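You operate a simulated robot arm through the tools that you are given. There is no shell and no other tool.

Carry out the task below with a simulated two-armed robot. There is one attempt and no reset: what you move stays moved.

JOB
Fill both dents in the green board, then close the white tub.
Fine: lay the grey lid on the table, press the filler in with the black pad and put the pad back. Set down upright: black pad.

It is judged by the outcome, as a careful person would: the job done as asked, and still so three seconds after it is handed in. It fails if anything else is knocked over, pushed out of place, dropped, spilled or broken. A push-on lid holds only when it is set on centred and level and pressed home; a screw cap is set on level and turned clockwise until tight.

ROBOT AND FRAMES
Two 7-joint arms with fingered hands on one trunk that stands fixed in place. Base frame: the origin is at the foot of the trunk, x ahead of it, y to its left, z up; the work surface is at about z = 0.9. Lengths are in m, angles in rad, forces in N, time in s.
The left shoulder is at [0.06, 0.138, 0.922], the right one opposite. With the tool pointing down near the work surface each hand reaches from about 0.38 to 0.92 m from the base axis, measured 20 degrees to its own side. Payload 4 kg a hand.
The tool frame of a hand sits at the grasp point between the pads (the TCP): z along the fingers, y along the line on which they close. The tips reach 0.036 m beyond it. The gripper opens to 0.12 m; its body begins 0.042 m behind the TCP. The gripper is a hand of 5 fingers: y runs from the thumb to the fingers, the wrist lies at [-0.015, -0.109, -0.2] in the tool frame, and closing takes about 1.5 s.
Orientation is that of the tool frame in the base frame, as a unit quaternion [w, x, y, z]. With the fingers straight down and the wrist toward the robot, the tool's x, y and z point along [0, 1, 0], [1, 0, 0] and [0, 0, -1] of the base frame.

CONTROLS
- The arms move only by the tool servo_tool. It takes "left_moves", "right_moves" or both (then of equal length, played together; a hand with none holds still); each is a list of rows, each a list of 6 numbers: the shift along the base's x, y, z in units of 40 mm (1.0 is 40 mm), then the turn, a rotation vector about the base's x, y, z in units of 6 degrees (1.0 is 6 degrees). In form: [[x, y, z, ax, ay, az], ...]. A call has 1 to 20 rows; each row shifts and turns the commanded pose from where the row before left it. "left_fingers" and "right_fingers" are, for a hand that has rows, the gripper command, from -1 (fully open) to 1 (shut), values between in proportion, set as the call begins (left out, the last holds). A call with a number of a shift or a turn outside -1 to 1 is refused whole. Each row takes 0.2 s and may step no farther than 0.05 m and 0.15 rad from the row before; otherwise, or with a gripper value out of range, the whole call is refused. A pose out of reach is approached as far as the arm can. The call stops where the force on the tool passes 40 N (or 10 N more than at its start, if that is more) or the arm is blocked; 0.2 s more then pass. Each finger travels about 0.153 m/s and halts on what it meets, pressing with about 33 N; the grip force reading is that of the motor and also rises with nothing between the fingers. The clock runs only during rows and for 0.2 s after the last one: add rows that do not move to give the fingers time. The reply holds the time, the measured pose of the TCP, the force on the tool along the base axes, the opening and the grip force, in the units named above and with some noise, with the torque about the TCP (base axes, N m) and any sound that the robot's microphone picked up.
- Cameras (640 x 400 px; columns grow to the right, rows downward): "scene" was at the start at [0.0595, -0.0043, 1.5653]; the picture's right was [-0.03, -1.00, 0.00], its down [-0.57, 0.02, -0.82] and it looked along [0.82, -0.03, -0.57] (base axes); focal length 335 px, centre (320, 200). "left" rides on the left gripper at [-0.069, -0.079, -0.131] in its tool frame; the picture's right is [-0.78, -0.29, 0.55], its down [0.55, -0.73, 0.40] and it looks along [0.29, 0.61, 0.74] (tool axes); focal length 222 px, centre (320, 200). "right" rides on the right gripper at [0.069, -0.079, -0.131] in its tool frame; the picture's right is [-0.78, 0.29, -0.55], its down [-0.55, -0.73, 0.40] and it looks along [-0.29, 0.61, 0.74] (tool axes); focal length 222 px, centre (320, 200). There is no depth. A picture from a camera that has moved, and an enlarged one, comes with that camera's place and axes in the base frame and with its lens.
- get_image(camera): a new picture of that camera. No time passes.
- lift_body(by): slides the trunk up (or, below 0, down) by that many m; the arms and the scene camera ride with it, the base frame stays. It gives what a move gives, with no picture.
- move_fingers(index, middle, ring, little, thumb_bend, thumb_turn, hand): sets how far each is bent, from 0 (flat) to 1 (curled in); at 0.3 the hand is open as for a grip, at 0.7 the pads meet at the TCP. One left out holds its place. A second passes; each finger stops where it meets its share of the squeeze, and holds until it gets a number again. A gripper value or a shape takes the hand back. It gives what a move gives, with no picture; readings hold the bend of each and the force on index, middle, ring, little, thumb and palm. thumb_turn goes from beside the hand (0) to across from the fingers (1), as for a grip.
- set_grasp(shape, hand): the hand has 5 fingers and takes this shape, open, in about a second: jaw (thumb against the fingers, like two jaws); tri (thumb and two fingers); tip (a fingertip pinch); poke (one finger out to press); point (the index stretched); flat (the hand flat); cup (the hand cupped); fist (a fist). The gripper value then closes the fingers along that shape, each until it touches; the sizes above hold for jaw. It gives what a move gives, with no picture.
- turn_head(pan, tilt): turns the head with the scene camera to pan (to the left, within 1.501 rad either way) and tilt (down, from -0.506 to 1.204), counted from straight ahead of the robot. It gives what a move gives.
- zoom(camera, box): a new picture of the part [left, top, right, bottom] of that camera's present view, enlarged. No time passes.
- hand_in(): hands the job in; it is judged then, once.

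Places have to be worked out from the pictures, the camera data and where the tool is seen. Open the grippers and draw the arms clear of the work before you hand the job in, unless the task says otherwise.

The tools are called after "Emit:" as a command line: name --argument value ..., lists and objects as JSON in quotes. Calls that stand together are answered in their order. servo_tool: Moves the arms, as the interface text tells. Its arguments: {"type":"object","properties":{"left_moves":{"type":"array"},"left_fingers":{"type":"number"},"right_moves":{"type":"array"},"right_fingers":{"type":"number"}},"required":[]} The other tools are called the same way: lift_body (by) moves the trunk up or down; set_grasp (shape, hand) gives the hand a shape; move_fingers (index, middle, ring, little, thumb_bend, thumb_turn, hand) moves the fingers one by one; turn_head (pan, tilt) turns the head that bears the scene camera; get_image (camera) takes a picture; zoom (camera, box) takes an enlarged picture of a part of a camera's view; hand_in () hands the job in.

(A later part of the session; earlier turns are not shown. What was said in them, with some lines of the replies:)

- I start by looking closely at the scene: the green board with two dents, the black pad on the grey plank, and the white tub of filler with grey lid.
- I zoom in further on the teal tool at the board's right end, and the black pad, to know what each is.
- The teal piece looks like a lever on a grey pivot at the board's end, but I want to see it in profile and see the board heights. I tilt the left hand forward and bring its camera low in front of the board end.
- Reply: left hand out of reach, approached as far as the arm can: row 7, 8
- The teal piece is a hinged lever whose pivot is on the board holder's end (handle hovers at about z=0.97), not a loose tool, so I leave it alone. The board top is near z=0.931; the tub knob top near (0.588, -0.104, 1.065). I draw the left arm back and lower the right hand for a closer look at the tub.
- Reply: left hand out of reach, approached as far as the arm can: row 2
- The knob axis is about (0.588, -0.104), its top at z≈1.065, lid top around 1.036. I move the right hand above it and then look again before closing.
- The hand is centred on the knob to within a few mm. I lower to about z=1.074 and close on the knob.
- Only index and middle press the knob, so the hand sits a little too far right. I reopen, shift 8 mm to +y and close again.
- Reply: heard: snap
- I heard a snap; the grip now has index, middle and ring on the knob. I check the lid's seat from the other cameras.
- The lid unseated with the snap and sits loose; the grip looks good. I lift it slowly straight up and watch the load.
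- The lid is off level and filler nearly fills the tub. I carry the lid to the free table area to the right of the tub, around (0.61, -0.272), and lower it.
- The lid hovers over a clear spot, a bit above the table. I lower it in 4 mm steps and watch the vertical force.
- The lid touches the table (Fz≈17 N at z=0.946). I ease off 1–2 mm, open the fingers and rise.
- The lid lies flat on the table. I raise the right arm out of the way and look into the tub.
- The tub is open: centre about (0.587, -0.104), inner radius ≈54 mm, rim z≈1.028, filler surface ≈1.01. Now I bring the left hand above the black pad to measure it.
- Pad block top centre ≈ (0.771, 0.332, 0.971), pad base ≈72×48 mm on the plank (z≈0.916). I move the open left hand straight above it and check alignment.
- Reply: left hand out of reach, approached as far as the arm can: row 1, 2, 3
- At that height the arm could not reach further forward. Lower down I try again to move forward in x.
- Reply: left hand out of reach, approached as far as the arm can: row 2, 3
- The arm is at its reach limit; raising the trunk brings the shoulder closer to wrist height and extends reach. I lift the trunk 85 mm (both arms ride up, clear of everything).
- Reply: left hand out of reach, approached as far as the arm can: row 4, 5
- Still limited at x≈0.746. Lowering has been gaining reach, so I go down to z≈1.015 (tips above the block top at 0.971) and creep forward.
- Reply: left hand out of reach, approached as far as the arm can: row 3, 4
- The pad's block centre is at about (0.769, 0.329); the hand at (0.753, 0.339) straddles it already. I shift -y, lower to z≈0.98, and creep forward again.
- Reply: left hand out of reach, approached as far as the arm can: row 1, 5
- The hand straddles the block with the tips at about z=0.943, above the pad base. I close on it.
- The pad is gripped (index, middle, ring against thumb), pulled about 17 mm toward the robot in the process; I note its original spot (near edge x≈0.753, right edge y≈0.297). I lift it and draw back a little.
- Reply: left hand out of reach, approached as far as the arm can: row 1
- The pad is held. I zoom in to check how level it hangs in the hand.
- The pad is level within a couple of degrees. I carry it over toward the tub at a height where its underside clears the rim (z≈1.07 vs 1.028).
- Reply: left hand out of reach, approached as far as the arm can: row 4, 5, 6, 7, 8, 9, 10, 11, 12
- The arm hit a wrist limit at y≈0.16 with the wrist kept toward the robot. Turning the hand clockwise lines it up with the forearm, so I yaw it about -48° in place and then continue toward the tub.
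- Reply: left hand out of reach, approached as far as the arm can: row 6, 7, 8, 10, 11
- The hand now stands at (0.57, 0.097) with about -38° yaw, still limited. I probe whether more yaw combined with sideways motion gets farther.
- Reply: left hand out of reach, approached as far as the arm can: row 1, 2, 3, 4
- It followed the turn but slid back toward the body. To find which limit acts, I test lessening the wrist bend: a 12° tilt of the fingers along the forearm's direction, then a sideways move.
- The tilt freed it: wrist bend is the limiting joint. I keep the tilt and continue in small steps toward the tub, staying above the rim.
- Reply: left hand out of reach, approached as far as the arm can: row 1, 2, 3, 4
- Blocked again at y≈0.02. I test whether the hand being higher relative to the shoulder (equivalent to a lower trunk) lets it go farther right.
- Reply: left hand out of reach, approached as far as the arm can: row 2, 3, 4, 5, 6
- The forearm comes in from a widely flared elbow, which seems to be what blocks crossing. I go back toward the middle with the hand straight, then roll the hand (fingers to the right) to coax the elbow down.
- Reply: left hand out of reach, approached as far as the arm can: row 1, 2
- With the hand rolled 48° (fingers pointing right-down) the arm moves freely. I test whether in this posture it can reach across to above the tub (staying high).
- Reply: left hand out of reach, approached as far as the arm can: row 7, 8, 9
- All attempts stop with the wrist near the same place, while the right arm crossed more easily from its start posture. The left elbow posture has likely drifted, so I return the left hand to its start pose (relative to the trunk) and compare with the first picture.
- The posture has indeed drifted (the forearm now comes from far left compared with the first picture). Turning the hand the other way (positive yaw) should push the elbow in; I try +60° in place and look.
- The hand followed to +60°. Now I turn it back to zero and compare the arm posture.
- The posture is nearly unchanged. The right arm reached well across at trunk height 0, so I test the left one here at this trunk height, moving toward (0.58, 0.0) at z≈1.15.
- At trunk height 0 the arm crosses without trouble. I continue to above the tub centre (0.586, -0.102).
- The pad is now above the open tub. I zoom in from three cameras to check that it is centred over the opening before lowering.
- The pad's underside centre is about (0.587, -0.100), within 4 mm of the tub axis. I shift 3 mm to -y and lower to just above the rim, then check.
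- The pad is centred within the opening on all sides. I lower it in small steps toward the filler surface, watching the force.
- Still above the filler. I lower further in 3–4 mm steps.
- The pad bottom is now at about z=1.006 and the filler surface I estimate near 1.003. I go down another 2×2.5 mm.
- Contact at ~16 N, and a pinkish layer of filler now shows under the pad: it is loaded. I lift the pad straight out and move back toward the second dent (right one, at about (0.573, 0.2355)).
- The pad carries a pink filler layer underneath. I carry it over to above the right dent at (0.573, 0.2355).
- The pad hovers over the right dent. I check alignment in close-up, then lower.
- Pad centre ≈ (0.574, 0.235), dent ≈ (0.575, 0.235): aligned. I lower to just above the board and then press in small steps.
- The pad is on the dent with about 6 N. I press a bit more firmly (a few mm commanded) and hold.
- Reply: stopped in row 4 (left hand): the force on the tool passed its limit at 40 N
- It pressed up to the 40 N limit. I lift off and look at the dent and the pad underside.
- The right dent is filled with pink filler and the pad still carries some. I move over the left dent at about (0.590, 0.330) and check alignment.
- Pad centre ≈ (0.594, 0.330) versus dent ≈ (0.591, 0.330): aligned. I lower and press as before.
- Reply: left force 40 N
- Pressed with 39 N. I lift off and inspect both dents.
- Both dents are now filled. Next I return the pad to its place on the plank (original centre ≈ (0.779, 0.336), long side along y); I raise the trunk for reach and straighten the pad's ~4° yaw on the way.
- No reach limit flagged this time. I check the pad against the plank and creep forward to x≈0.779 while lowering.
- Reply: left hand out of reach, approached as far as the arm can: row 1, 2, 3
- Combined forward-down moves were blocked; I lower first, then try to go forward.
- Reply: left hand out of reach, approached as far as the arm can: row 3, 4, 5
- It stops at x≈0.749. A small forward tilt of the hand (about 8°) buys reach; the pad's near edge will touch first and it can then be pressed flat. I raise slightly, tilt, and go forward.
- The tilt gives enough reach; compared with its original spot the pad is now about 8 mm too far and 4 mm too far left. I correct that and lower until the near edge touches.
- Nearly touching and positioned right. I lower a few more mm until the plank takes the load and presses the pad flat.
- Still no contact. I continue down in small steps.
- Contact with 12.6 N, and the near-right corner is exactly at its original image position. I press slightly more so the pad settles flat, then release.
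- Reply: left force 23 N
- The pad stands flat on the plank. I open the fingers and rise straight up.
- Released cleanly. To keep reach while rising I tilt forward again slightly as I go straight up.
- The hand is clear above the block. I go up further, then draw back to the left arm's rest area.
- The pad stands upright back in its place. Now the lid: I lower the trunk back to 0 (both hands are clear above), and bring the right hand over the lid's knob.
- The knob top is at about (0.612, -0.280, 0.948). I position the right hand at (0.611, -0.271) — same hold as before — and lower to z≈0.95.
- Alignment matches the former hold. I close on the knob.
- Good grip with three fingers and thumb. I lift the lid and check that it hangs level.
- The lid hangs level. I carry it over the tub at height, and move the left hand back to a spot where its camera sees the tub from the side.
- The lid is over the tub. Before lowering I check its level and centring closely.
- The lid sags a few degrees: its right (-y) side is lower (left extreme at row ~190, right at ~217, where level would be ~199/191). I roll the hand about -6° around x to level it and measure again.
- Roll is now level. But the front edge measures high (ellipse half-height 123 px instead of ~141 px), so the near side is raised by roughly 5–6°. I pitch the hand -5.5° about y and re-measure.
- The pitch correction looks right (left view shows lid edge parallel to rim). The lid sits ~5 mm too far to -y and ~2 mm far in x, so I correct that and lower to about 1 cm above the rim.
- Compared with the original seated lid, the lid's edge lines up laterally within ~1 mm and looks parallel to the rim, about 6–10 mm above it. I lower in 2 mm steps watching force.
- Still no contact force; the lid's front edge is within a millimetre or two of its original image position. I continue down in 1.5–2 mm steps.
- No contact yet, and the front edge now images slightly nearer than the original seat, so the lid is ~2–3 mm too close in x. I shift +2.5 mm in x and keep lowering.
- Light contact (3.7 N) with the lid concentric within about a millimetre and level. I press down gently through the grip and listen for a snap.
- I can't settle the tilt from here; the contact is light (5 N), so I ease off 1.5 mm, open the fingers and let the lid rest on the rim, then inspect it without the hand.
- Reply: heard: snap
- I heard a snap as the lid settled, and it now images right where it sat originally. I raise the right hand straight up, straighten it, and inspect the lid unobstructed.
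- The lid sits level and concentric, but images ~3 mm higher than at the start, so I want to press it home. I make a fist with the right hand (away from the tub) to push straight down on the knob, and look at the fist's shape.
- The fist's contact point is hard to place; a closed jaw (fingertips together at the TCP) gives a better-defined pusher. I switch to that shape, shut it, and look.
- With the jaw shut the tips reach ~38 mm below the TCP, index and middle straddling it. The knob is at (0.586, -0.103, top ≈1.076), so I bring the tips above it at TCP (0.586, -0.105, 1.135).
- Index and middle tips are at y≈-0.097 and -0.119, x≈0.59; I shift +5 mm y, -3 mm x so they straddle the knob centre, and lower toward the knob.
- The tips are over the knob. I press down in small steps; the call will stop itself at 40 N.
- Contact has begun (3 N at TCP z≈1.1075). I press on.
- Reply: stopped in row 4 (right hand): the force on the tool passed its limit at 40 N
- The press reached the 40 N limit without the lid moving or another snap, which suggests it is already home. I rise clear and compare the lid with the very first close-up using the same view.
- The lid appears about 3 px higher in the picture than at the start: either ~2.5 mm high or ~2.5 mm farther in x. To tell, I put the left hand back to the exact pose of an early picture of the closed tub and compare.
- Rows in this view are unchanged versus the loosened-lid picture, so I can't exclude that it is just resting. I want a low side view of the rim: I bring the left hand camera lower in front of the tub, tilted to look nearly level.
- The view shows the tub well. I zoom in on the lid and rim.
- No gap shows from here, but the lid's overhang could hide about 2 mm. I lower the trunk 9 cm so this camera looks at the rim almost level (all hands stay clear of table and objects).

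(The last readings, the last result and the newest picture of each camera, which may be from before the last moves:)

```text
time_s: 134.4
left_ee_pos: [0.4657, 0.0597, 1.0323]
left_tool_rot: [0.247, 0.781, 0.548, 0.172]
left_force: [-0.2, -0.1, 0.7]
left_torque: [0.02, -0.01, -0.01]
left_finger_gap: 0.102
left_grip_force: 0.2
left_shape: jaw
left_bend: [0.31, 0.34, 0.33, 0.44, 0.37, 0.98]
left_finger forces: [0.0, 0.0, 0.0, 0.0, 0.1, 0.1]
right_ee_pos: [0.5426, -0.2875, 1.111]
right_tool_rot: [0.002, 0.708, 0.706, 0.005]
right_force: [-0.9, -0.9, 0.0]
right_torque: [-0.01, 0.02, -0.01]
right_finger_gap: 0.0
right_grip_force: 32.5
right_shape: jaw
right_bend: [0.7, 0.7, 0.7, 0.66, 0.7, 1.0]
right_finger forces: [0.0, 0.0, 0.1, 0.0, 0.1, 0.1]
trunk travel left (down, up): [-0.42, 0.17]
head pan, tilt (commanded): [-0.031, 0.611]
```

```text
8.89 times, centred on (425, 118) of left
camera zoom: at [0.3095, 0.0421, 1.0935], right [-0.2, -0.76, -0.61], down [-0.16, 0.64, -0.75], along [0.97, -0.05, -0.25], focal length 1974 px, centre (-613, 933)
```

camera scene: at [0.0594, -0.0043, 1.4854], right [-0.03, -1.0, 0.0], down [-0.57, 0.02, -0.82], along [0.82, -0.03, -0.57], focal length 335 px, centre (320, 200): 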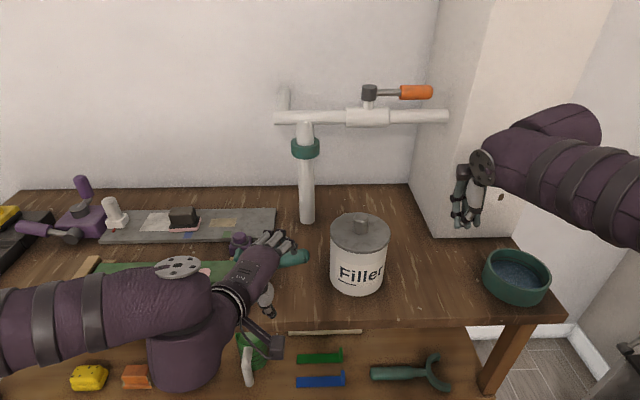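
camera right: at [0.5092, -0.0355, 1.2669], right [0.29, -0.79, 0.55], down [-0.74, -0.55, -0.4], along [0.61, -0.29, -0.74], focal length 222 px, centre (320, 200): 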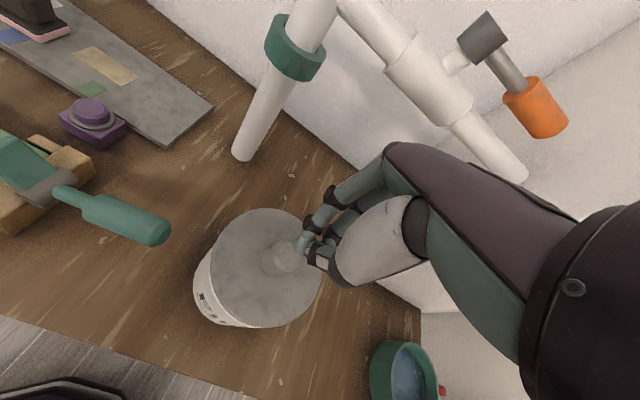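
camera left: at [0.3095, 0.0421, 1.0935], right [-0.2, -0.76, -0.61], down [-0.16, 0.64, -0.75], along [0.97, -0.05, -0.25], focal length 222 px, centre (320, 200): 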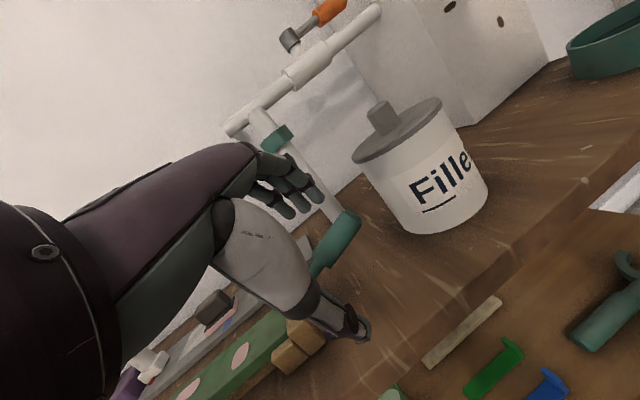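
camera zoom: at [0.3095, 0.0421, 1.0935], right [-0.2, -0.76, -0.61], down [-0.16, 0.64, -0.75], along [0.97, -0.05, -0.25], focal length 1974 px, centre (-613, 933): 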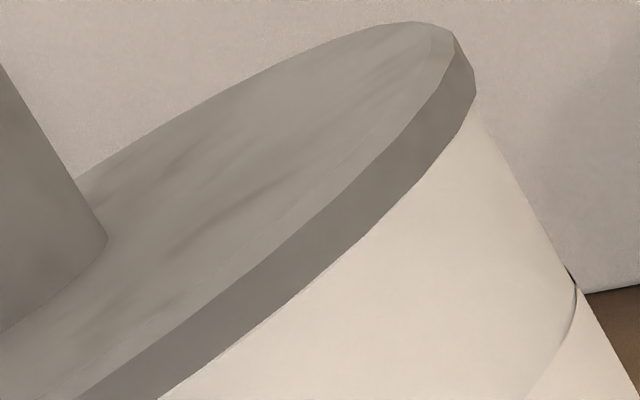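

Seen nearly level, the lid lies flush on the rim all along with even overhang: no gap, so it is seated after the snap. I raise the trunk back, and do one gentle check that it is held: nudge the knob sideways with the closed fingertips by only 2–3 N.

Emit:
lift_body --by 0.08

Emit:
servo_tool --right_moves '[[0.4, 0.6, 0.2, 0, 0, 0], [0.6, 0.7, 0, 0, 0, 0], [0.6, 0.7, 0, 0, 0, 0], [0.6, 0.8, 0, 0, 0, 0], [0.2, 0.9, 0, 0, 0, 0], [0, 0.9, 0, 0, 0, 0], [0, 0.08, 0, 0, 0, 0], [0, 0, -0.5, 0, 0, 0], [0, 0, -0.5, 0, 0, 0], [0, 0, 0, 0, 0, 0]]'

Emit:
get_image --camera "scene"

Emit:
zoom --camera "left" --box '[350, 100, 510, 230]'

Emit:
get_image --camera "right"

```text
time_s: 135.6
left_ee_pos: [0.466, 0.0597, 1.1123]
left_tool_rot: [0.247, 0.78, 0.548, 0.172]
left_force: [0.2, 0.7, 0.1]
left_torque: [0.01, 0.04, 0.03]
left_finger_gap: 0.1018
left_grip_force: 0.0
left_shape: jaw
left_bend: [0.31, 0.34, 0.33, 0.44, 0.37, 0.98]
left_finger forces: [0.1, 0.0, 0.0, 0.0, 0.1, 0.0]
right_ee_pos: [0.5428, -0.2874, 1.1902]
right_tool_rot: [0.003, 0.709, 0.705, 0.004]
right_force: [0.4, -0.2, -0.6]
right_torque: [-0.01, 0.0, 0.01]
right_finger_gap: 0.0001
right_grip_force: 33.4
right_shape: jaw
right_bend: [0.7, 0.7, 0.7, 0.66, 0.7, 1.0]
right_finger forces: [0.0, 0.0, 0.1, 0.0, 0.0, 0.1]
trunk travel left (down, up): [-0.5, 0.09]
head pan, tilt (commanded): [-0.031, 0.611]
```

```text
time_s: 137.8
left_ee_pos: [0.4658, 0.0596, 1.1119]
left_tool_rot: [0.247, 0.78, 0.548, 0.172]
left_force: [0.8, -0.5, -0.2]
left_torque: [-0.02, -0.02, 0.01]
left_finger_gap: 0.1018
left_grip_force: 0.0
left_shape: jaw
left_bend: [0.31, 0.34, 0.33, 0.44, 0.37, 0.98]
left_finger forces: [0.0, 0.0, 0.0, 0.0, 0.1, 0.0]
right_ee_pos: [0.6383, -0.0998, 1.1576]
right_tool_rot: [0.002, 0.708, 0.706, 0.005]
right_force: [0.3, 0.1, 0.0]
right_torque: [0.0, 0.01, 0.0]
right_finger_gap: 0.0001
right_grip_force: 33.2
right_shape: jaw
right_bend: [0.7, 0.7, 0.7, 0.66, 0.7, 1.0]
right_finger forces: [0.0, 0.0, 0.0, 0.1, 0.0, 0.1]
trunk travel left (down, up): [-0.5, 0.09]
head pan, tilt (commanded): [-0.031, 0.611]
```

```text
taken
camera scene: at [0.0595, -0.0043, 1.5653], right [-0.03, -1.0, 0.0], down [-0.57, 0.02, -0.82], along [0.82, -0.03, -0.57], focal length 335 px, centre (320, 200)
```

scene: 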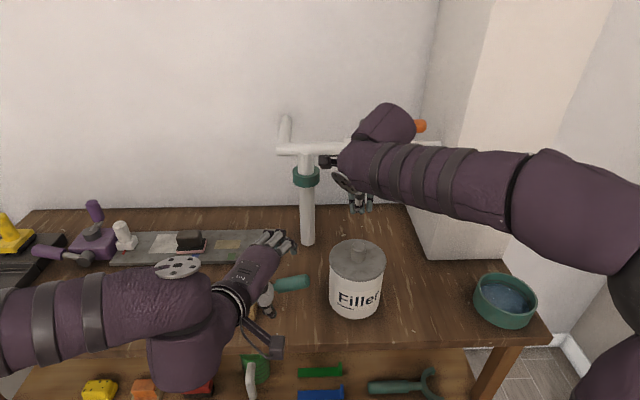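

```text
3.08 times, centred on (430, 165) of left
camera zoom: at [0.3096, 0.0421, 1.1734], right [-0.2, -0.76, -0.61], down [-0.17, 0.64, -0.75], along [0.97, -0.05, -0.25], focal length 684 px, centre (-18, 308)
```

zoom: 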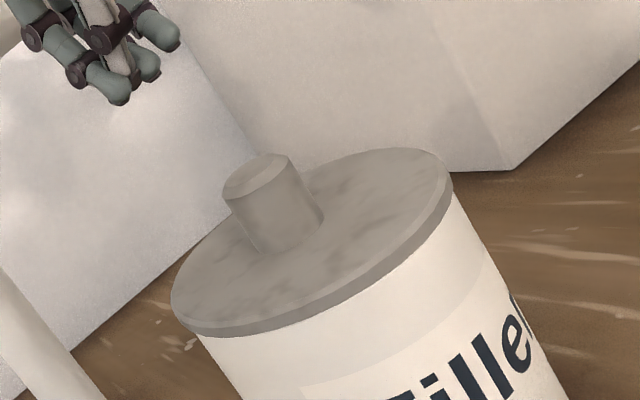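

```text
taken
camera right: at [0.5582, -0.0311, 1.2885], right [0.28, -0.79, 0.55], down [-0.73, -0.55, -0.41], along [0.62, -0.29, -0.73], focal length 222 px, centre (320, 200)
```

right: 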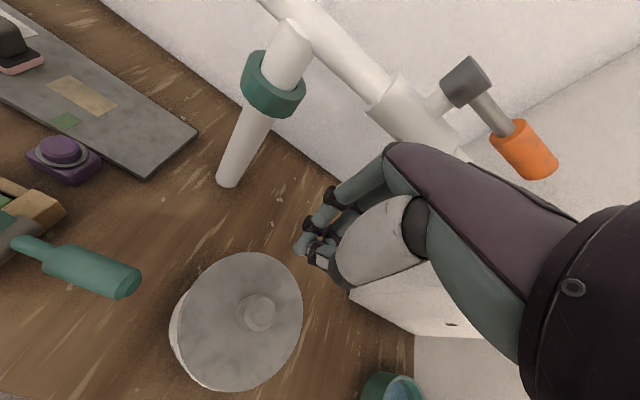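

The closed hand is behind the knob. I lower the tips to knob height, staying above the lid plate.

Emit:
servo_tool --right_moves '[[0, 0, -0.5, 0, 0, 0], [0, 0, -0.5, 0, 0, 0], [0, 0, -0.6, 0, 0, 0], [0, 0, 0, 0, 0, 0]]'

Emit:
zoom --camera "left" --box '[350, 100, 510, 230]'

Emit:
zoom --camera "right" --box '[180, 180, 360, 330]'

```text
time_s: 138.8
left_ee_pos: [0.4648, 0.0599, 1.1128]
left_tool_rot: [0.246, 0.78, 0.548, 0.173]
left_force: [-0.5, 0.1, -0.5]
left_torque: [-0.01, 0.02, 0.02]
left_finger_gap: 0.1018
left_grip_force: 0.0
left_shape: jaw
left_bend: [0.31, 0.34, 0.33, 0.44, 0.37, 0.98]
left_finger forces: [0.0, 0.0, 0.1, 0.1, 0.0, 0.1]
right_ee_pos: [0.638, -0.1003, 1.0951]
right_tool_rot: [0.003, 0.709, 0.705, 0.006]
right_force: [0.8, 1.1, -0.1]
right_torque: [0.01, 0.02, -0.03]
right_finger_gap: 0.0
right_grip_force: 32.8
right_shape: jaw
right_bend: [0.7, 0.7, 0.7, 0.66, 0.7, 1.0]
right_finger forces: [0.0, 0.1, 0.0, 0.1, 0.0, 0.1]
trunk travel left (down, up): [-0.5, 0.09]
head pan, tilt (commanded): [-0.031, 0.611]
```

```text
3.08 times, centred on (430, 165) of left
camera zoom: at [0.3095, 0.0421, 1.1735], right [-0.2, -0.76, -0.61], down [-0.16, 0.64, -0.75], along [0.97, -0.05, -0.25], focal length 684 px, centre (-18, 308)
```

zoom: 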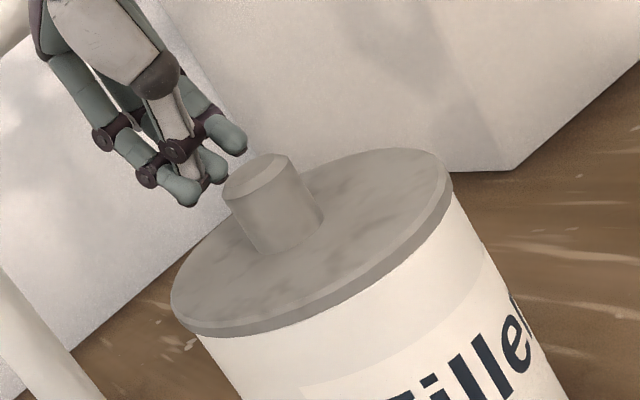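

```text
2.67 times, centred on (270, 255) of right
camera zoom: at [0.5584, -0.0312, 1.2247], right [0.28, -0.79, 0.55], down [-0.73, -0.54, -0.41], along [0.62, -0.29, -0.73], focal length 592 px, centre (453, 53)
```

zoom: 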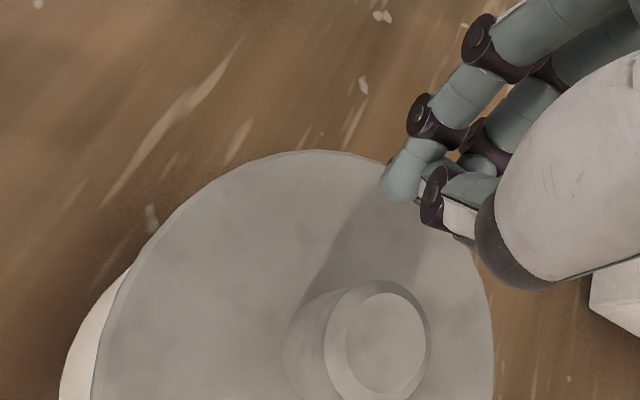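

Tips are at mid-knob height, ~2 cm behind it. I approach in −x with small steps.

Emit:
servo_tool --right_moves '[[-0.1, 0, 0, 0, 0, 0], [-0.1, 0, 0, 0, 0, 0], [-0.05, 0, 0, 0, 0, 0], [0, 0, 0, 0, 0, 0]]'

Emit:
zoom --camera "right" --box '[180, 180, 360, 330]'

```text
time_s: 139.8
left_ee_pos: [0.4661, 0.0602, 1.112]
left_tool_rot: [0.247, 0.78, 0.548, 0.172]
left_force: [0.7, -0.4, 1.0]
left_torque: [0.0, -0.03, 0.0]
left_finger_gap: 0.1018
left_grip_force: 0.1
left_shape: jaw
left_bend: [0.31, 0.34, 0.33, 0.44, 0.37, 0.98]
left_finger forces: [0.0, 0.1, 0.1, 0.0, 0.0, 0.1]
right_ee_pos: [0.6282, -0.0992, 1.0949]
right_tool_rot: [0.003, 0.709, 0.706, 0.005]
right_force: [0.9, 0.3, -0.1]
right_torque: [0.02, -0.02, -0.03]
right_finger_gap: 0.0
right_grip_force: 33.2
right_shape: jaw
right_bend: [0.7, 0.7, 0.7, 0.66, 0.7, 1.0]
right_finger forces: [0.1, 0.0, 0.0, 0.0, 0.0, 0.0]
trunk travel left (down, up): [-0.5, 0.09]
head pan, tilt (commanded): [-0.031, 0.611]
```

```text
2.67 times, centred on (270, 255) of right
camera zoom: at [0.5489, -0.0311, 1.2251], right [0.28, -0.79, 0.55], down [-0.73, -0.54, -0.41], along [0.62, -0.29, -0.73], focal length 592 px, centre (453, 53)
```

zoom: 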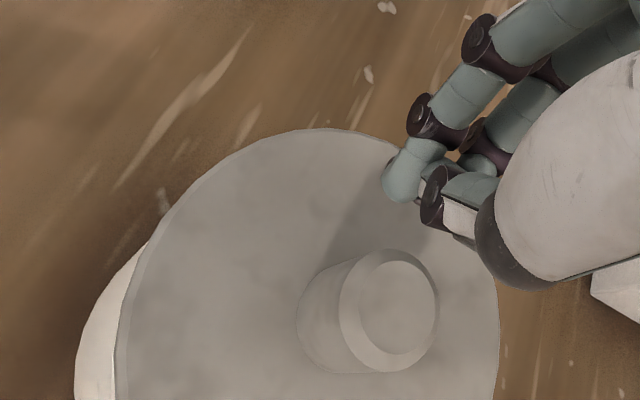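

Emit:
servo_tool --right_moves '[[-0.06, 0, 0, 0, 0, 0], [-0.06, 0, 0, 0, 0, 0], [0, 0, 0, 0, 0, 0]]'

Emit:
servo_tool --right_moves '[[-0.04, 0, 0, 0, 0, 0], [0, 0, 0, 0, 0, 0]]'

Emit:
zoom --camera "right" --box '[180, 180, 360, 330]'

```text
time_s: 140.6
left_ee_pos: [0.4669, 0.0592, 1.1122]
left_tool_rot: [0.247, 0.78, 0.548, 0.172]
left_force: [0.5, 0.7, 0.7]
left_torque: [0.01, 0.0, 0.02]
left_finger_gap: 0.1017
left_grip_force: 0.1
left_shape: jaw
left_bend: [0.31, 0.34, 0.33, 0.44, 0.37, 0.98]
left_finger forces: [0.0, 0.0, 0.0, 0.1, 0.0, 0.1]
right_ee_pos: [0.6225, -0.0992, 1.0949]
right_tool_rot: [0.002, 0.709, 0.705, 0.004]
right_force: [-0.2, 0.1, -0.7]
right_torque: [0.02, 0.01, 0.01]
right_finger_gap: 0.0
right_grip_force: 32.6
right_shape: jaw
right_bend: [0.7, 0.7, 0.7, 0.66, 0.7, 1.0]
right_finger forces: [0.0, 0.0, 0.1, 0.0, 0.0, 0.1]
trunk travel left (down, up): [-0.5, 0.09]
head pan, tilt (commanded): [-0.031, 0.611]
```

```text
time_s: 141.2
left_ee_pos: [0.4677, 0.0604, 1.1119]
left_tool_rot: [0.246, 0.78, 0.549, 0.172]
left_force: [0.0, 0.4, 0.8]
left_torque: [0.02, 0.01, -0.02]
left_finger_gap: 0.1018
left_grip_force: 0.0
left_shape: jaw
left_bend: [0.31, 0.34, 0.33, 0.44, 0.37, 0.98]
left_finger forces: [0.0, 0.0, 0.0, 0.0, 0.0, 0.0]
right_ee_pos: [0.6223, -0.1007, 1.0958]
right_tool_rot: [0.004, 0.709, 0.705, 0.005]
right_force: [-1.2, -0.4, -0.1]
right_torque: [0.02, 0.0, 0.04]
right_finger_gap: 0.0
right_grip_force: 32.7
right_shape: jaw
right_bend: [0.7, 0.7, 0.7, 0.66, 0.7, 1.0]
right_finger forces: [0.0, 0.1, 0.0, 0.0, 0.0, 0.0]
trunk travel left (down, up): [-0.5, 0.09]
head pan, tilt (commanded): [-0.031, 0.611]
```

```text
2.67 times, centred on (270, 255) of right
camera zoom: at [0.5424, -0.0312, 1.2255], right [0.28, -0.79, 0.55], down [-0.73, -0.54, -0.41], along [0.62, -0.29, -0.73], focal length 592 px, centre (453, 53)
```

zoom: 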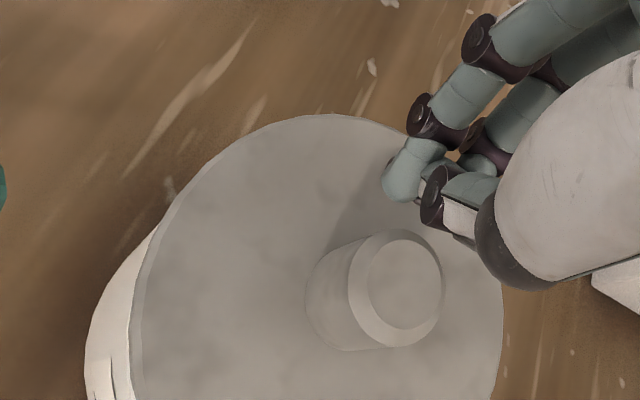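

Emit:
servo_tool --right_moves '[[-0.04, 0, 0, 0, 0, 0], [-0.04, 0, 0, 0, 0, 0], [0, 0, 0, 0, 0, 0]]'

Emit:
zoom --camera "right" --box '[180, 180, 360, 330]'

Emit:
zoom --camera "left" --box '[370, 140, 490, 230]'

```text
time_s: 142.0
left_ee_pos: [0.4666, 0.0599, 1.1115]
left_tool_rot: [0.246, 0.781, 0.548, 0.172]
left_force: [-0.3, -0.1, -0.4]
left_torque: [0.02, 0.0, -0.01]
left_finger_gap: 0.1017
left_grip_force: 0.1
left_shape: jaw
left_bend: [0.31, 0.34, 0.33, 0.44, 0.37, 0.98]
left_finger forces: [0.0, 0.0, 0.0, 0.1, 0.1, 0.1]
right_ee_pos: [0.6192, -0.1007, 1.0959]
right_tool_rot: [0.003, 0.709, 0.706, 0.006]
right_force: [0.2, -0.1, -0.3]
right_torque: [-0.01, 0.01, 0.01]
right_finger_gap: 0.0
right_grip_force: 33.1
right_shape: jaw
right_bend: [0.7, 0.7, 0.7, 0.66, 0.7, 1.0]
right_finger forces: [0.0, 0.0, 0.0, 0.1, 0.0, 0.0]
trunk travel left (down, up): [-0.5, 0.09]
head pan, tilt (commanded): [-0.031, 0.611]
```

```text
2.67 times, centred on (270, 255) of right
camera zoom: at [0.5391, -0.0311, 1.2256], right [0.28, -0.79, 0.55], down [-0.73, -0.54, -0.41], along [0.62, -0.29, -0.73], focal length 592 px, centre (453, 53)
```

zoom: 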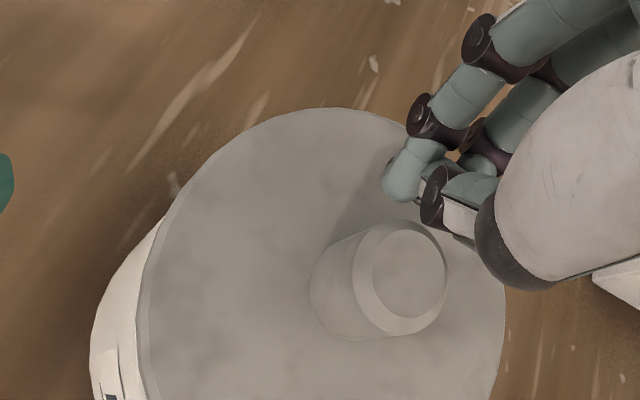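

```text
4.44 times, centred on (430, 185) of left
camera zoom: at [0.3097, 0.0421, 1.1734], right [-0.2, -0.76, -0.61], down [-0.17, 0.64, -0.75], along [0.97, -0.05, -0.25], focal length 987 px, centre (-169, 267)
```

zoom: 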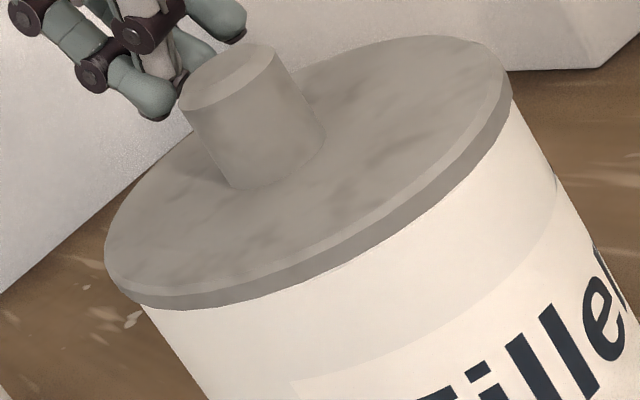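

Emit:
servo_tool --right_moves '[[-0.04, 0, 0, 0, 0, 0], [-0.04, 0, 0, 0, 0, 0], [0, 0, 0, 0, 0, 0]]'

Emit:
servo_tool --right_moves '[[-0.04, 0, 0, 0, 0, 0], [0, 0, 0, 0, 0, 0]]'

Emit:
zoom --camera "left" --box '[370, 140, 490, 230]'

```text
time_s: 142.8
left_ee_pos: [0.4658, 0.0611, 1.1118]
left_tool_rot: [0.246, 0.78, 0.549, 0.172]
left_force: [-0.4, 0.4, -0.9]
left_torque: [0.02, 0.0, 0.01]
left_finger_gap: 0.1017
left_grip_force: 0.2
left_shape: jaw
left_bend: [0.31, 0.34, 0.33, 0.44, 0.37, 0.98]
left_finger forces: [0.0, 0.0, 0.0, 0.1, 0.1, 0.0]
right_ee_pos: [0.6163, -0.0999, 1.0944]
right_tool_rot: [0.002, 0.71, 0.705, 0.005]
right_force: [-0.4, 1.0, 0.6]
right_torque: [0.04, 0.02, -0.01]
right_finger_gap: 0.0
right_grip_force: 33.3
right_shape: jaw
right_bend: [0.7, 0.7, 0.7, 0.66, 0.7, 1.0]
right_finger forces: [0.0, 0.0, 0.1, 0.0, 0.0, 0.1]
trunk travel left (down, up): [-0.5, 0.09]
head pan, tilt (commanded): [-0.031, 0.611]
```

```text
time_s: 143.4
left_ee_pos: [0.4668, 0.0603, 1.1117]
left_tool_rot: [0.247, 0.78, 0.548, 0.173]
left_force: [-0.5, 0.5, -0.3]
left_torque: [-0.02, 0.03, -0.01]
left_finger_gap: 0.1019
left_grip_force: 0.2
left_shape: jaw
left_bend: [0.31, 0.34, 0.33, 0.44, 0.37, 0.98]
left_finger forces: [0.0, 0.0, 0.0, 0.0, 0.0, 0.1]
right_ee_pos: [0.6151, -0.0996, 1.0952]
right_tool_rot: [0.002, 0.709, 0.705, 0.005]
right_force: [1.4, -0.1, 0.2]
right_torque: [-0.04, -0.01, -0.01]
right_finger_gap: 0.0
right_grip_force: 33.3
right_shape: jaw
right_bend: [0.7, 0.7, 0.7, 0.66, 0.7, 1.0]
right_finger forces: [0.0, 0.0, 0.0, 0.1, 0.1, 0.1]
trunk travel left (down, up): [-0.5, 0.09]
head pan, tilt (commanded): [-0.031, 0.611]
```

```text
4.44 times, centred on (430, 185) of left
camera zoom: at [0.3097, 0.0421, 1.1734], right [-0.2, -0.76, -0.61], down [-0.17, 0.64, -0.75], along [0.97, -0.05, -0.25], focal length 987 px, centre (-169, 267)
```

zoom: 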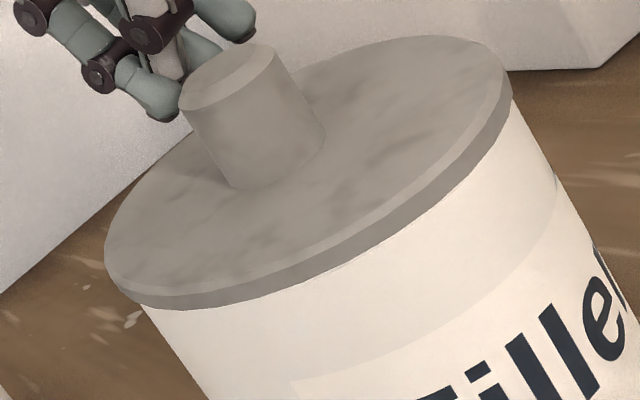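

Emit:
servo_tool --right_moves '[[-0.03, 0, 0, 0, 0, 0], [-0.03, 0, 0, 0, 0, 0], [0, 0, 0, 0, 0, 0]]'

Emit:
zoom --camera "left" --box '[370, 140, 490, 230]'

Emit:
zoom --camera "right" --box '[180, 180, 360, 330]'

```text
time_s: 144.2
left_ee_pos: [0.4665, 0.0604, 1.1126]
left_tool_rot: [0.247, 0.781, 0.548, 0.172]
left_force: [0.4, 0.6, -0.1]
left_torque: [-0.03, 0.0, -0.02]
left_finger_gap: 0.1018
left_grip_force: 0.0
left_shape: jaw
left_bend: [0.31, 0.34, 0.33, 0.44, 0.37, 0.98]
left_finger forces: [0.1, 0.0, 0.0, 0.0, 0.0, 0.1]
right_ee_pos: [0.6114, -0.1003, 1.0953]
right_tool_rot: [0.002, 0.709, 0.705, 0.005]
right_force: [3.1, 1.3, -0.3]
right_torque: [0.01, -0.08, 0.02]
right_finger_gap: 0.0001
right_grip_force: 33.2
right_shape: jaw
right_bend: [0.7, 0.7, 0.7, 0.66, 0.7, 1.0]
right_finger forces: [0.0, 0.0, 0.1, 0.0, 0.1, 0.0]
trunk travel left (down, up): [-0.5, 0.09]
head pan, tilt (commanded): [-0.031, 0.611]
```

```text
4.44 times, centred on (430, 185) of left
camera zoom: at [0.31, 0.0421, 1.1733], right [-0.2, -0.76, -0.61], down [-0.17, 0.64, -0.75], along [0.97, -0.05, -0.25], focal length 987 px, centre (-169, 267)
```

zoom: 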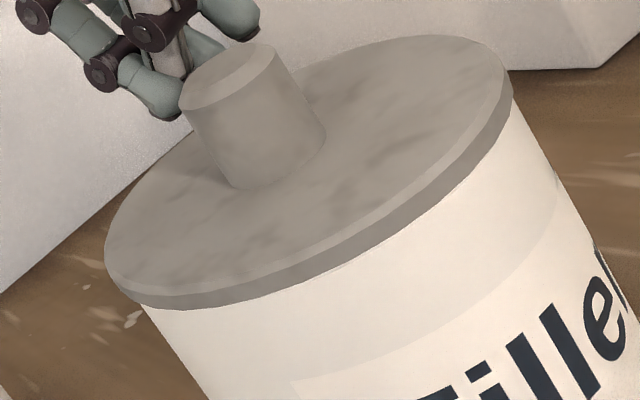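

```text
2.67 times, centred on (270, 255) of right
camera zoom: at [0.5322, -0.0312, 1.2257], right [0.28, -0.79, 0.55], down [-0.73, -0.54, -0.41], along [0.62, -0.29, -0.73], focal length 592 px, centre (453, 53)
```

zoom: 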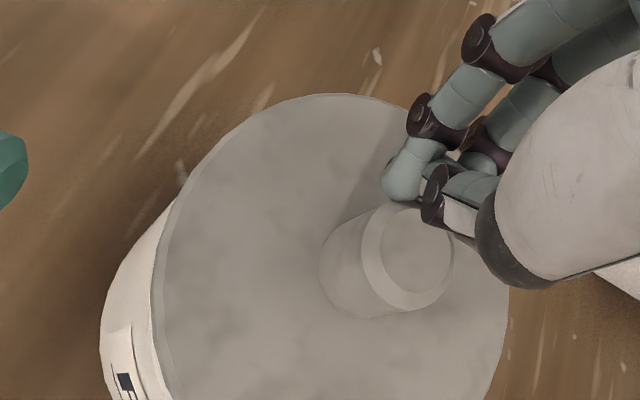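

At 3 N sideways the lid didn't budge, so it's not lying loose. Still, its picture is ~3 px (≈2.5 mm) above the original, so I'll press harder straight down to be certain: I back off, rise and return above the knob.

Emit:
servo_tool --right_moves '[[0.3, 0, 0, 0, 0, 0], [0.2, 0, 0.4, 0, 0, 0], [0, 0, 0.6, 0, 0, 0], [-0.5, 0, 0, 0, 0, 0], [-0.5, 0, 0, 0, 0, 0], [-0.18, 0, 0, 0, 0, 0], [0, 0, -0.3, 0, 0, 0], [0, 0, 0, 0, 0, 0]]'

Emit:
zoom --camera "scene" --box '[300, 220, 420, 330]'

Emit:
zoom --camera "left" --box '[370, 140, 490, 230]'

```text
time_s: 146.0
left_ee_pos: [0.4658, 0.0595, 1.1116]
left_tool_rot: [0.247, 0.78, 0.548, 0.172]
left_force: [0.3, 0.0, -0.2]
left_torque: [-0.01, -0.01, -0.04]
left_finger_gap: 0.1018
left_grip_force: 0.1
left_shape: jaw
left_bend: [0.31, 0.34, 0.33, 0.44, 0.37, 0.98]
left_finger forces: [0.0, 0.0, 0.0, 0.1, 0.0, 0.1]
right_ee_pos: [0.5845, -0.0988, 1.1232]
right_tool_rot: [0.002, 0.709, 0.705, 0.006]
right_force: [-0.2, 0.5, 0.3]
right_torque: [-0.01, 0.0, -0.02]
right_finger_gap: 0.0
right_grip_force: 33.1
right_shape: jaw
right_bend: [0.7, 0.7, 0.7, 0.66, 0.7, 1.0]
right_finger forces: [0.0, 0.1, 0.0, 0.1, 0.1, 0.0]
trunk travel left (down, up): [-0.5, 0.09]
head pan, tilt (commanded): [-0.031, 0.611]
```

```text
3.64 times, centred on (360, 275) of scene
camera zoom: at [0.0595, -0.0043, 1.5653], right [-0.03, -1.0, 0.0], down [-0.57, 0.02, -0.82], along [0.82, -0.03, -0.57], focal length 1217 px, centre (174, -73)
```

zoom: 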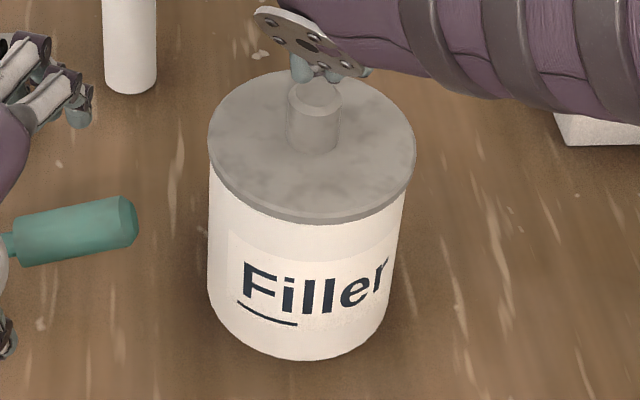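

```text
4.44 times, centred on (430, 185) of left
camera zoom: at [0.3096, 0.0421, 1.1734], right [-0.2, -0.76, -0.61], down [-0.17, 0.64, -0.75], along [0.97, -0.05, -0.25], focal length 987 px, centre (-169, 267)
```

zoom: 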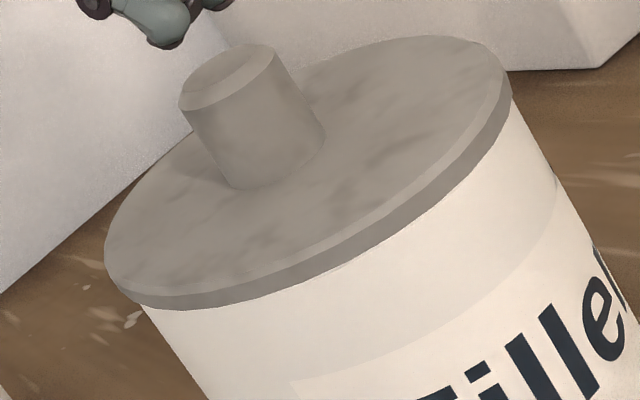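

I lower to contact and then build up the force gradually.

Emit:
servo_tool --right_moves '[[0, 0, -0.1, 0, 0, 0], [0, 0, -0.1, 0, 0, 0], [0, 0, -0.1, 0, 0, 0], [0, 0, -0.1, 0, 0, 0], [0, 0, -0.05, 0, 0, 0], [0, 0, 0, 0, 0, 0]]'

Emit:
servo_tool --right_moves '[[0, 0, -0.05, 0, 0, 0], [0, 0, 0, 0, 0, 0], [0, 0, 0, 0, 0, 0]]'

Emit:
servo_tool --right_moves '[[0, 0, -0.04, 0, 0, 0], [0, 0, 0, 0, 0, 0], [0, 0, 0, 0, 0, 0]]'

```text
time_s: 147.4
left_ee_pos: [0.4657, 0.0601, 1.1125]
left_tool_rot: [0.247, 0.781, 0.548, 0.172]
left_force: [-0.5, -0.6, 0.4]
left_torque: [-0.01, -0.02, 0.01]
left_finger_gap: 0.1016
left_grip_force: 0.1
left_shape: jaw
left_bend: [0.31, 0.34, 0.33, 0.44, 0.37, 0.98]
left_finger forces: [0.1, 0.1, 0.0, 0.0, 0.0, 0.0]
right_ee_pos: [0.5844, -0.101, 1.1059]
right_tool_rot: [0.003, 0.709, 0.705, 0.006]
right_force: [1.8, -1.6, 5.8]
right_torque: [-0.03, -0.06, -0.02]
right_finger_gap: 0.0
right_grip_force: 33.0
right_shape: jaw
right_bend: [0.7, 0.7, 0.7, 0.66, 0.7, 1.0]
right_finger forces: [0.0, 0.0, 0.0, 0.0, 0.0, 0.0]
trunk travel left (down, up): [-0.5, 0.09]
head pan, tilt (commanded): [-0.031, 0.611]
```

```text
time_s: 148.2
left_ee_pos: [0.4657, 0.0597, 1.1133]
left_tool_rot: [0.246, 0.78, 0.548, 0.173]
left_force: [0.1, -0.5, -0.3]
left_torque: [-0.02, -0.01, -0.01]
left_finger_gap: 0.1019
left_grip_force: 0.0
left_shape: jaw
left_bend: [0.31, 0.34, 0.33, 0.44, 0.37, 0.98]
left_finger forces: [0.0, 0.0, 0.0, 0.0, 0.1, 0.1]
right_ee_pos: [0.5842, -0.0999, 1.1053]
right_tool_rot: [0.003, 0.709, 0.705, 0.007]
right_force: [6.9, -3.3, 20.7]
right_torque: [-0.11, -0.26, -0.02]
right_finger_gap: 0.0
right_grip_force: 32.8
right_shape: jaw
right_bend: [0.7, 0.7, 0.7, 0.66, 0.7, 1.0]
right_finger forces: [0.0, 0.0, 0.0, 0.0, 0.0, 0.0]
trunk travel left (down, up): [-0.5, 0.09]
head pan, tilt (commanded): [-0.031, 0.611]
```

```text
time_s: 149.0
left_ee_pos: [0.4651, 0.0595, 1.1135]
left_tool_rot: [0.248, 0.781, 0.546, 0.173]
left_force: [-0.4, -0.1, -0.6]
left_torque: [0.0, 0.01, 0.01]
left_finger_gap: 0.1017
left_grip_force: 0.0
left_shape: jaw
left_bend: [0.31, 0.34, 0.33, 0.44, 0.37, 0.98]
left_finger forces: [0.0, 0.1, 0.0, 0.1, 0.1, 0.0]
right_ee_pos: [0.5841, -0.0993, 1.1058]
right_tool_rot: [0.004, 0.709, 0.706, 0.007]
right_force: [7.2, -4.5, 31.7]
right_torque: [-0.09, -0.23, -0.05]
right_finger_gap: 0.0
right_grip_force: 32.8
right_shape: jaw
right_bend: [0.7, 0.7, 0.7, 0.66, 0.7, 1.0]
right_finger forces: [0.1, 0.1, 0.0, 0.0, 0.0, 0.0]
trunk travel left (down, up): [-0.5, 0.09]
head pan, tilt (commanded): [-0.031, 0.611]
```

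Steady 32 N, and the lid does not yield. I add a bit more.

Emit:
servo_tool --right_moves '[[0, 0, -0.025, 0, 0, 0], [0, 0, 0, 0, 0, 0], [0, 0, 0, 0, 0, 0]]'

Emit:
zoom --camera "left" --box '[370, 140, 490, 230]'

Emit:
zoom --camera "scene" --box '[300, 220, 420, 330]'

```text
time_s: 149.8
left_ee_pos: [0.4649, 0.0604, 1.1135]
left_tool_rot: [0.248, 0.781, 0.547, 0.173]
left_force: [-0.4, -0.1, -0.4]
left_torque: [-0.03, 0.02, 0.0]
left_finger_gap: 0.1017
left_grip_force: 0.0
left_shape: jaw
left_bend: [0.31, 0.34, 0.33, 0.44, 0.37, 0.98]
left_finger forces: [0.0, 0.1, 0.1, 0.0, 0.0, 0.1]
right_ee_pos: [0.5853, -0.1008, 1.1058]
right_tool_rot: [0.003, 0.709, 0.705, 0.009]
right_force: [7.5, -2.6, 35.3]
right_torque: [-0.08, -0.24, -0.02]
right_finger_gap: 0.0
right_grip_force: 32.6
right_shape: jaw
right_bend: [0.7, 0.7, 0.7, 0.66, 0.7, 1.0]
right_finger forces: [47.8, 0.1, 0.1, 0.0, 0.1, 0.1]
trunk travel left (down, up): [-0.5, 0.09]
head pan, tilt (commanded): [-0.031, 0.611]
```

```text
4.44 times, centred on (430, 185) of left
camera zoom: at [0.3082, 0.0421, 1.1739], right [-0.2, -0.76, -0.61], down [-0.16, 0.64, -0.75], along [0.97, -0.05, -0.25], focal length 987 px, centre (-169, 267)
```

zoom: 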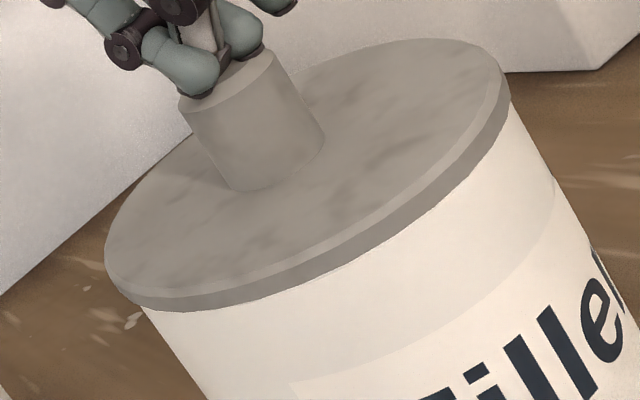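

```text
3.64 times, centred on (360, 275) of scene
camera zoom: at [0.0577, -0.0042, 1.5655], right [-0.03, -1.0, 0.0], down [-0.57, 0.02, -0.82], along [0.82, -0.03, -0.57], focal length 1217 px, centre (174, -73)
```

zoom: 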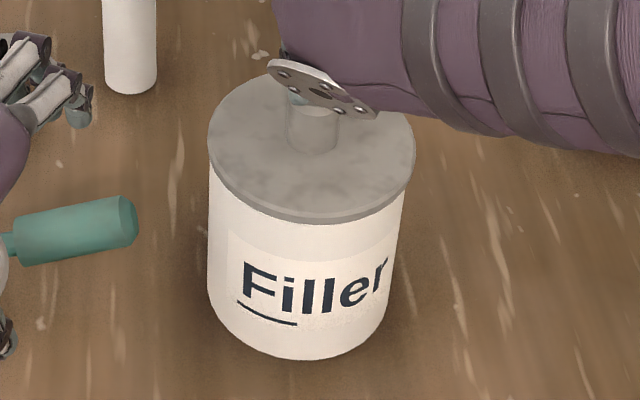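

At a steady 35–38 N the lid stays rigid and level with no gap, and it also resisted the side push: it is home. I lift the right hand off and withdraw it to the right and up.

Emit:
servo_tool --right_moves '[[0, 0, 0.3, 0, 0, 0], [0, 0, 0.6, 0, 0, 0], [0, -0.3, 0.8, 0, 0, 0], [-0.2, -0.8, 0.6, 0, 0, 0], [-0.2, -0.9, 0.3, 0, 0, 0], [-0.2, -0.9, 0.3, 0, 0, 0], [-0.2, -0.9, 0.3, 0, 0, 0], [-0.2, -0.9, 0.3, 0, 0, 0], [0, -0.5, 0.2, 0, 0, 0], [0, 0, 0, 0, 0, 0]]'

Emit:
zoom --camera "left" --box '[370, 140, 490, 230]'

Emit:
zoom --camera "scene" --box '[300, 220, 420, 330]'

```text
time_s: 152.0
left_ee_pos: [0.4665, 0.0582, 1.1117]
left_tool_rot: [0.247, 0.781, 0.548, 0.172]
left_force: [-0.5, -0.7, 0.2]
left_torque: [0.0, 0.0, -0.03]
left_finger_gap: 0.1017
left_grip_force: 0.0
left_shape: jaw
left_bend: [0.31, 0.34, 0.33, 0.44, 0.37, 0.98]
left_finger forces: [0.1, 0.0, 0.1, 0.0, 0.0, 0.1]
right_ee_pos: [0.5449, -0.3094, 1.2481]
right_tool_rot: [0.003, 0.708, 0.706, 0.005]
right_force: [0.7, 0.2, 0.3]
right_torque: [-0.02, -0.05, -0.02]
right_finger_gap: 0.0001
right_grip_force: 33.2
right_shape: jaw
right_bend: [0.7, 0.7, 0.7, 0.66, 0.7, 1.0]
right_finger forces: [0.1, 0.0, 0.0, 0.1, 0.1, 0.0]
trunk travel left (down, up): [-0.5, 0.09]
head pan, tilt (commanded): [-0.031, 0.611]
```

```text
4.44 times, centred on (430, 185) of left
camera zoom: at [0.3096, 0.0421, 1.1734], right [-0.2, -0.76, -0.61], down [-0.17, 0.64, -0.75], along [0.97, -0.05, -0.25], focal length 987 px, centre (-169, 267)
```

zoom: 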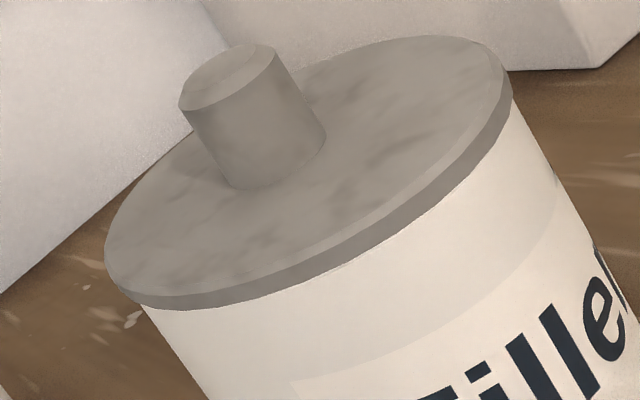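

```text
3.64 times, centred on (360, 275) of scene
camera zoom: at [0.0595, -0.0042, 1.5653], right [-0.03, -1.0, 0.0], down [-0.57, 0.02, -0.82], along [0.82, -0.03, -0.57], focal length 1217 px, centre (174, -73)
```

zoom: 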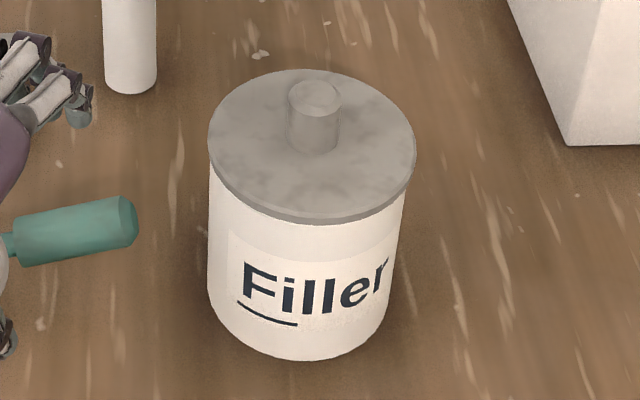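

The lid remains level, flush and still. Now I withdraw the left arm to its start area and open the right hand, then check the whole bench.

Emit:
servo_tool --left_moves '[[0, 0.3, 0.4, 0, 0, 0.83], [0, 0.4, 0.5, 0, 0, 0.83], [0, 0.5, 0.5, 0, 0, 0.83], [0, 0.6, 0.5, 0, 0, 0.83], [0, 0.6, 0.5, 0, 0.73, 0], [0, 0.6, 0.5, 0, 0.73, 0], [0, 0.6, 0.5, 0, 0.73, 0], [0, 0.6, 0.4, 0, 0.73, 0], [0, 0.3, 0.2, 0, 0.73, 0], [0, 0, 0, 0, 0.73, 0], [0, 0, 0, 0, 0.73, 0], [0, 0, 0, 0, 0.73, 0], [0, 0, 0, 0, 0, 0]]' --right_moves '[[0, -0.2, 0.2, 0, 0, 0], [0, -0.2, 0.2, 0, 0, 0], [0, -0.2, 0.2, 0, 0, 0], [0, 0, 0, 0, 0, 0], [0, 0, 0, 0, 0, 0], [0, 0, 0, 0, 0, 0], [0, 0, 0, 0, 0, 0], [0, 0, 0, 0, 0, 0], [0, 0, 0, 0, 0, 0], [0, 0, 0, 0, 0, 0], [0, 0, 0, 0, 0, 0], [0, 0, 0, 0, 0, 0], [0, 0, 0, 0, 0, 0]]' --left_fingers -1 --right_fingers -1

Emit:
get_image --camera "scene"

Emit:
zoom --camera "scene" --box '[80, 200, 320, 350]'

Emit:
get_image --camera "left"

Emit:
get_image --camera "right"

```text
time_s: 154.8
left_ee_pos: [0.4656, 0.2408, 1.2725]
left_tool_rot: [-0.001, 0.707, 0.707, -0.002]
left_force: [-0.5, 1.3, -0.1]
left_torque: [0.02, -0.01, -0.02]
left_finger_gap: 0.1195
left_grip_force: 0.1
left_shape: jaw
left_bend: [0.3, 0.3, 0.3, 0.3, 0.3, 0.97]
left_finger forces: [0.0, 0.0, 0.1, 0.1, 0.0, 0.0]
right_ee_pos: [0.5451, -0.3303, 1.2731]
right_tool_rot: [0.002, 0.709, 0.705, 0.005]
right_force: [0.6, 0.7, 0.1]
right_torque: [0.01, -0.01, 0.0]
right_finger_gap: 0.1199
right_grip_force: 0.1
right_shape: jaw
right_bend: [0.3, 0.3, 0.3, 0.3, 0.3, 0.97]
right_finger forces: [0.0, 0.0, 0.1, 0.0, 0.0, 0.1]
trunk travel left (down, up): [-0.5, 0.09]
head pan, tilt (commanded): [-0.031, 0.611]
```

```text
taken
camera scene: at [0.0594, -0.0041, 1.5653], right [-0.03, -1.0, 0.0], down [-0.57, 0.02, -0.82], along [0.82, -0.03, -0.57], focal length 335 px, centre (320, 200)
```

scene: 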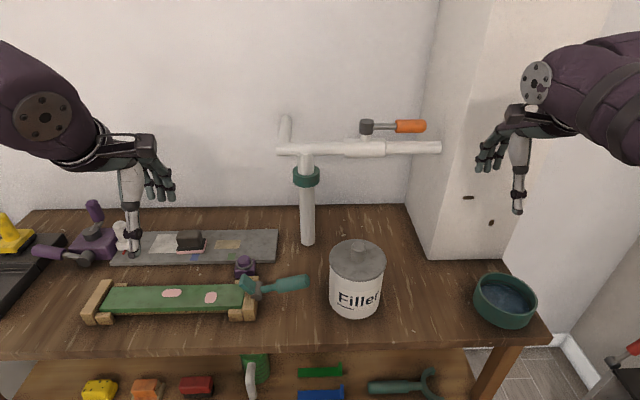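

```text
2.67 times, centred on (200, 275) of scene
camera zoom: at [0.0594, -0.0041, 1.5653], right [-0.03, -1.0, 0.0], down [-0.57, 0.02, -0.82], along [0.82, -0.03, -0.57], focal length 893 px, centre (640, 0)
```

zoom: 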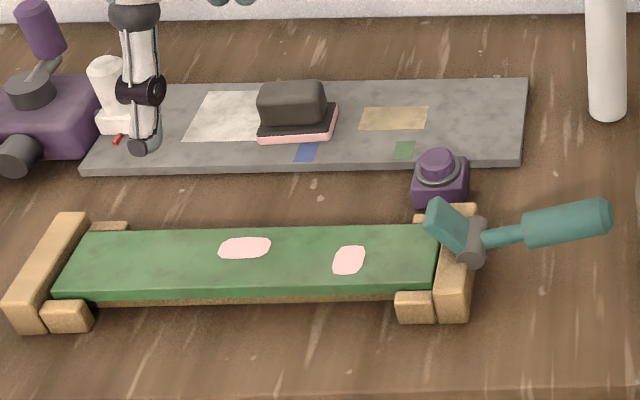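

```text
taken
camera left: at [0.3859, 0.1704, 1.403], right [-0.29, -0.79, -0.55], down [-0.74, 0.55, -0.4], along [0.61, 0.29, -0.74], focal length 222 px, centre (320, 200)
```

left: 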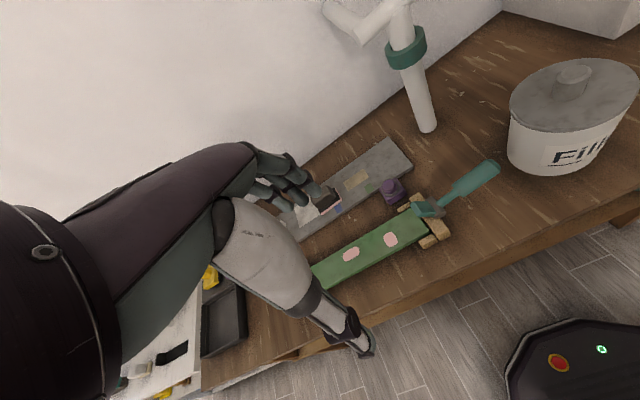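

```text
taken
camera right: at [0.4644, -0.2631, 1.4031], right [0.28, -0.79, 0.55], down [-0.73, -0.54, -0.41], along [0.62, -0.29, -0.73], focal length 222 px, centre (320, 200)
```

right: 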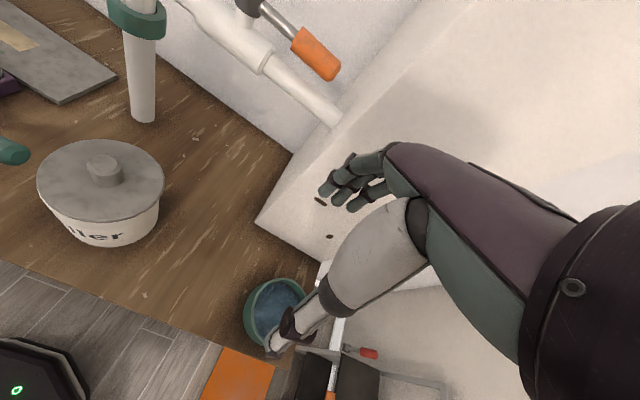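

Everything checks out: both dents are filled pink, the pad stands upright back on the plank, the tub is closed with its lid level and firm, nothing else has moved, and both hands are open and clear. I hand the job in.

Emit:
hand_in

```text
The job is handed in.
```

I handed the job in with both dents filled, the black pad back on the plank and the tub closed. No result came back, so I don't know how it was judged.

- **Dents:** I dipped the pad once and pressed it at about 40 N on each dent. The filler slightly overlaps the edges of both dents.
- **Black pad:** It stands upright on the grey plank, about 1 cm nearer the robot than where it started. It still has filler on its underside.
- **Tub:** The lid is level on the rim with no visible gap, and I heard a snap as it settled. It didn't move when I pressed down with about 35 N or nudged the knob sideways with about 3 N. It sits roughly 2–3 mm off its original position, probably slightly farther from the robot.
- **Everything else:** I left the teal lever on the board holder alone, and nothing else looks moved in the last pictures. Both hands are open and clear of the bench.

The lid is the part I'm least sure of. I take the snap and the nudge test to mean it is held, but I did not test it by pulling up.
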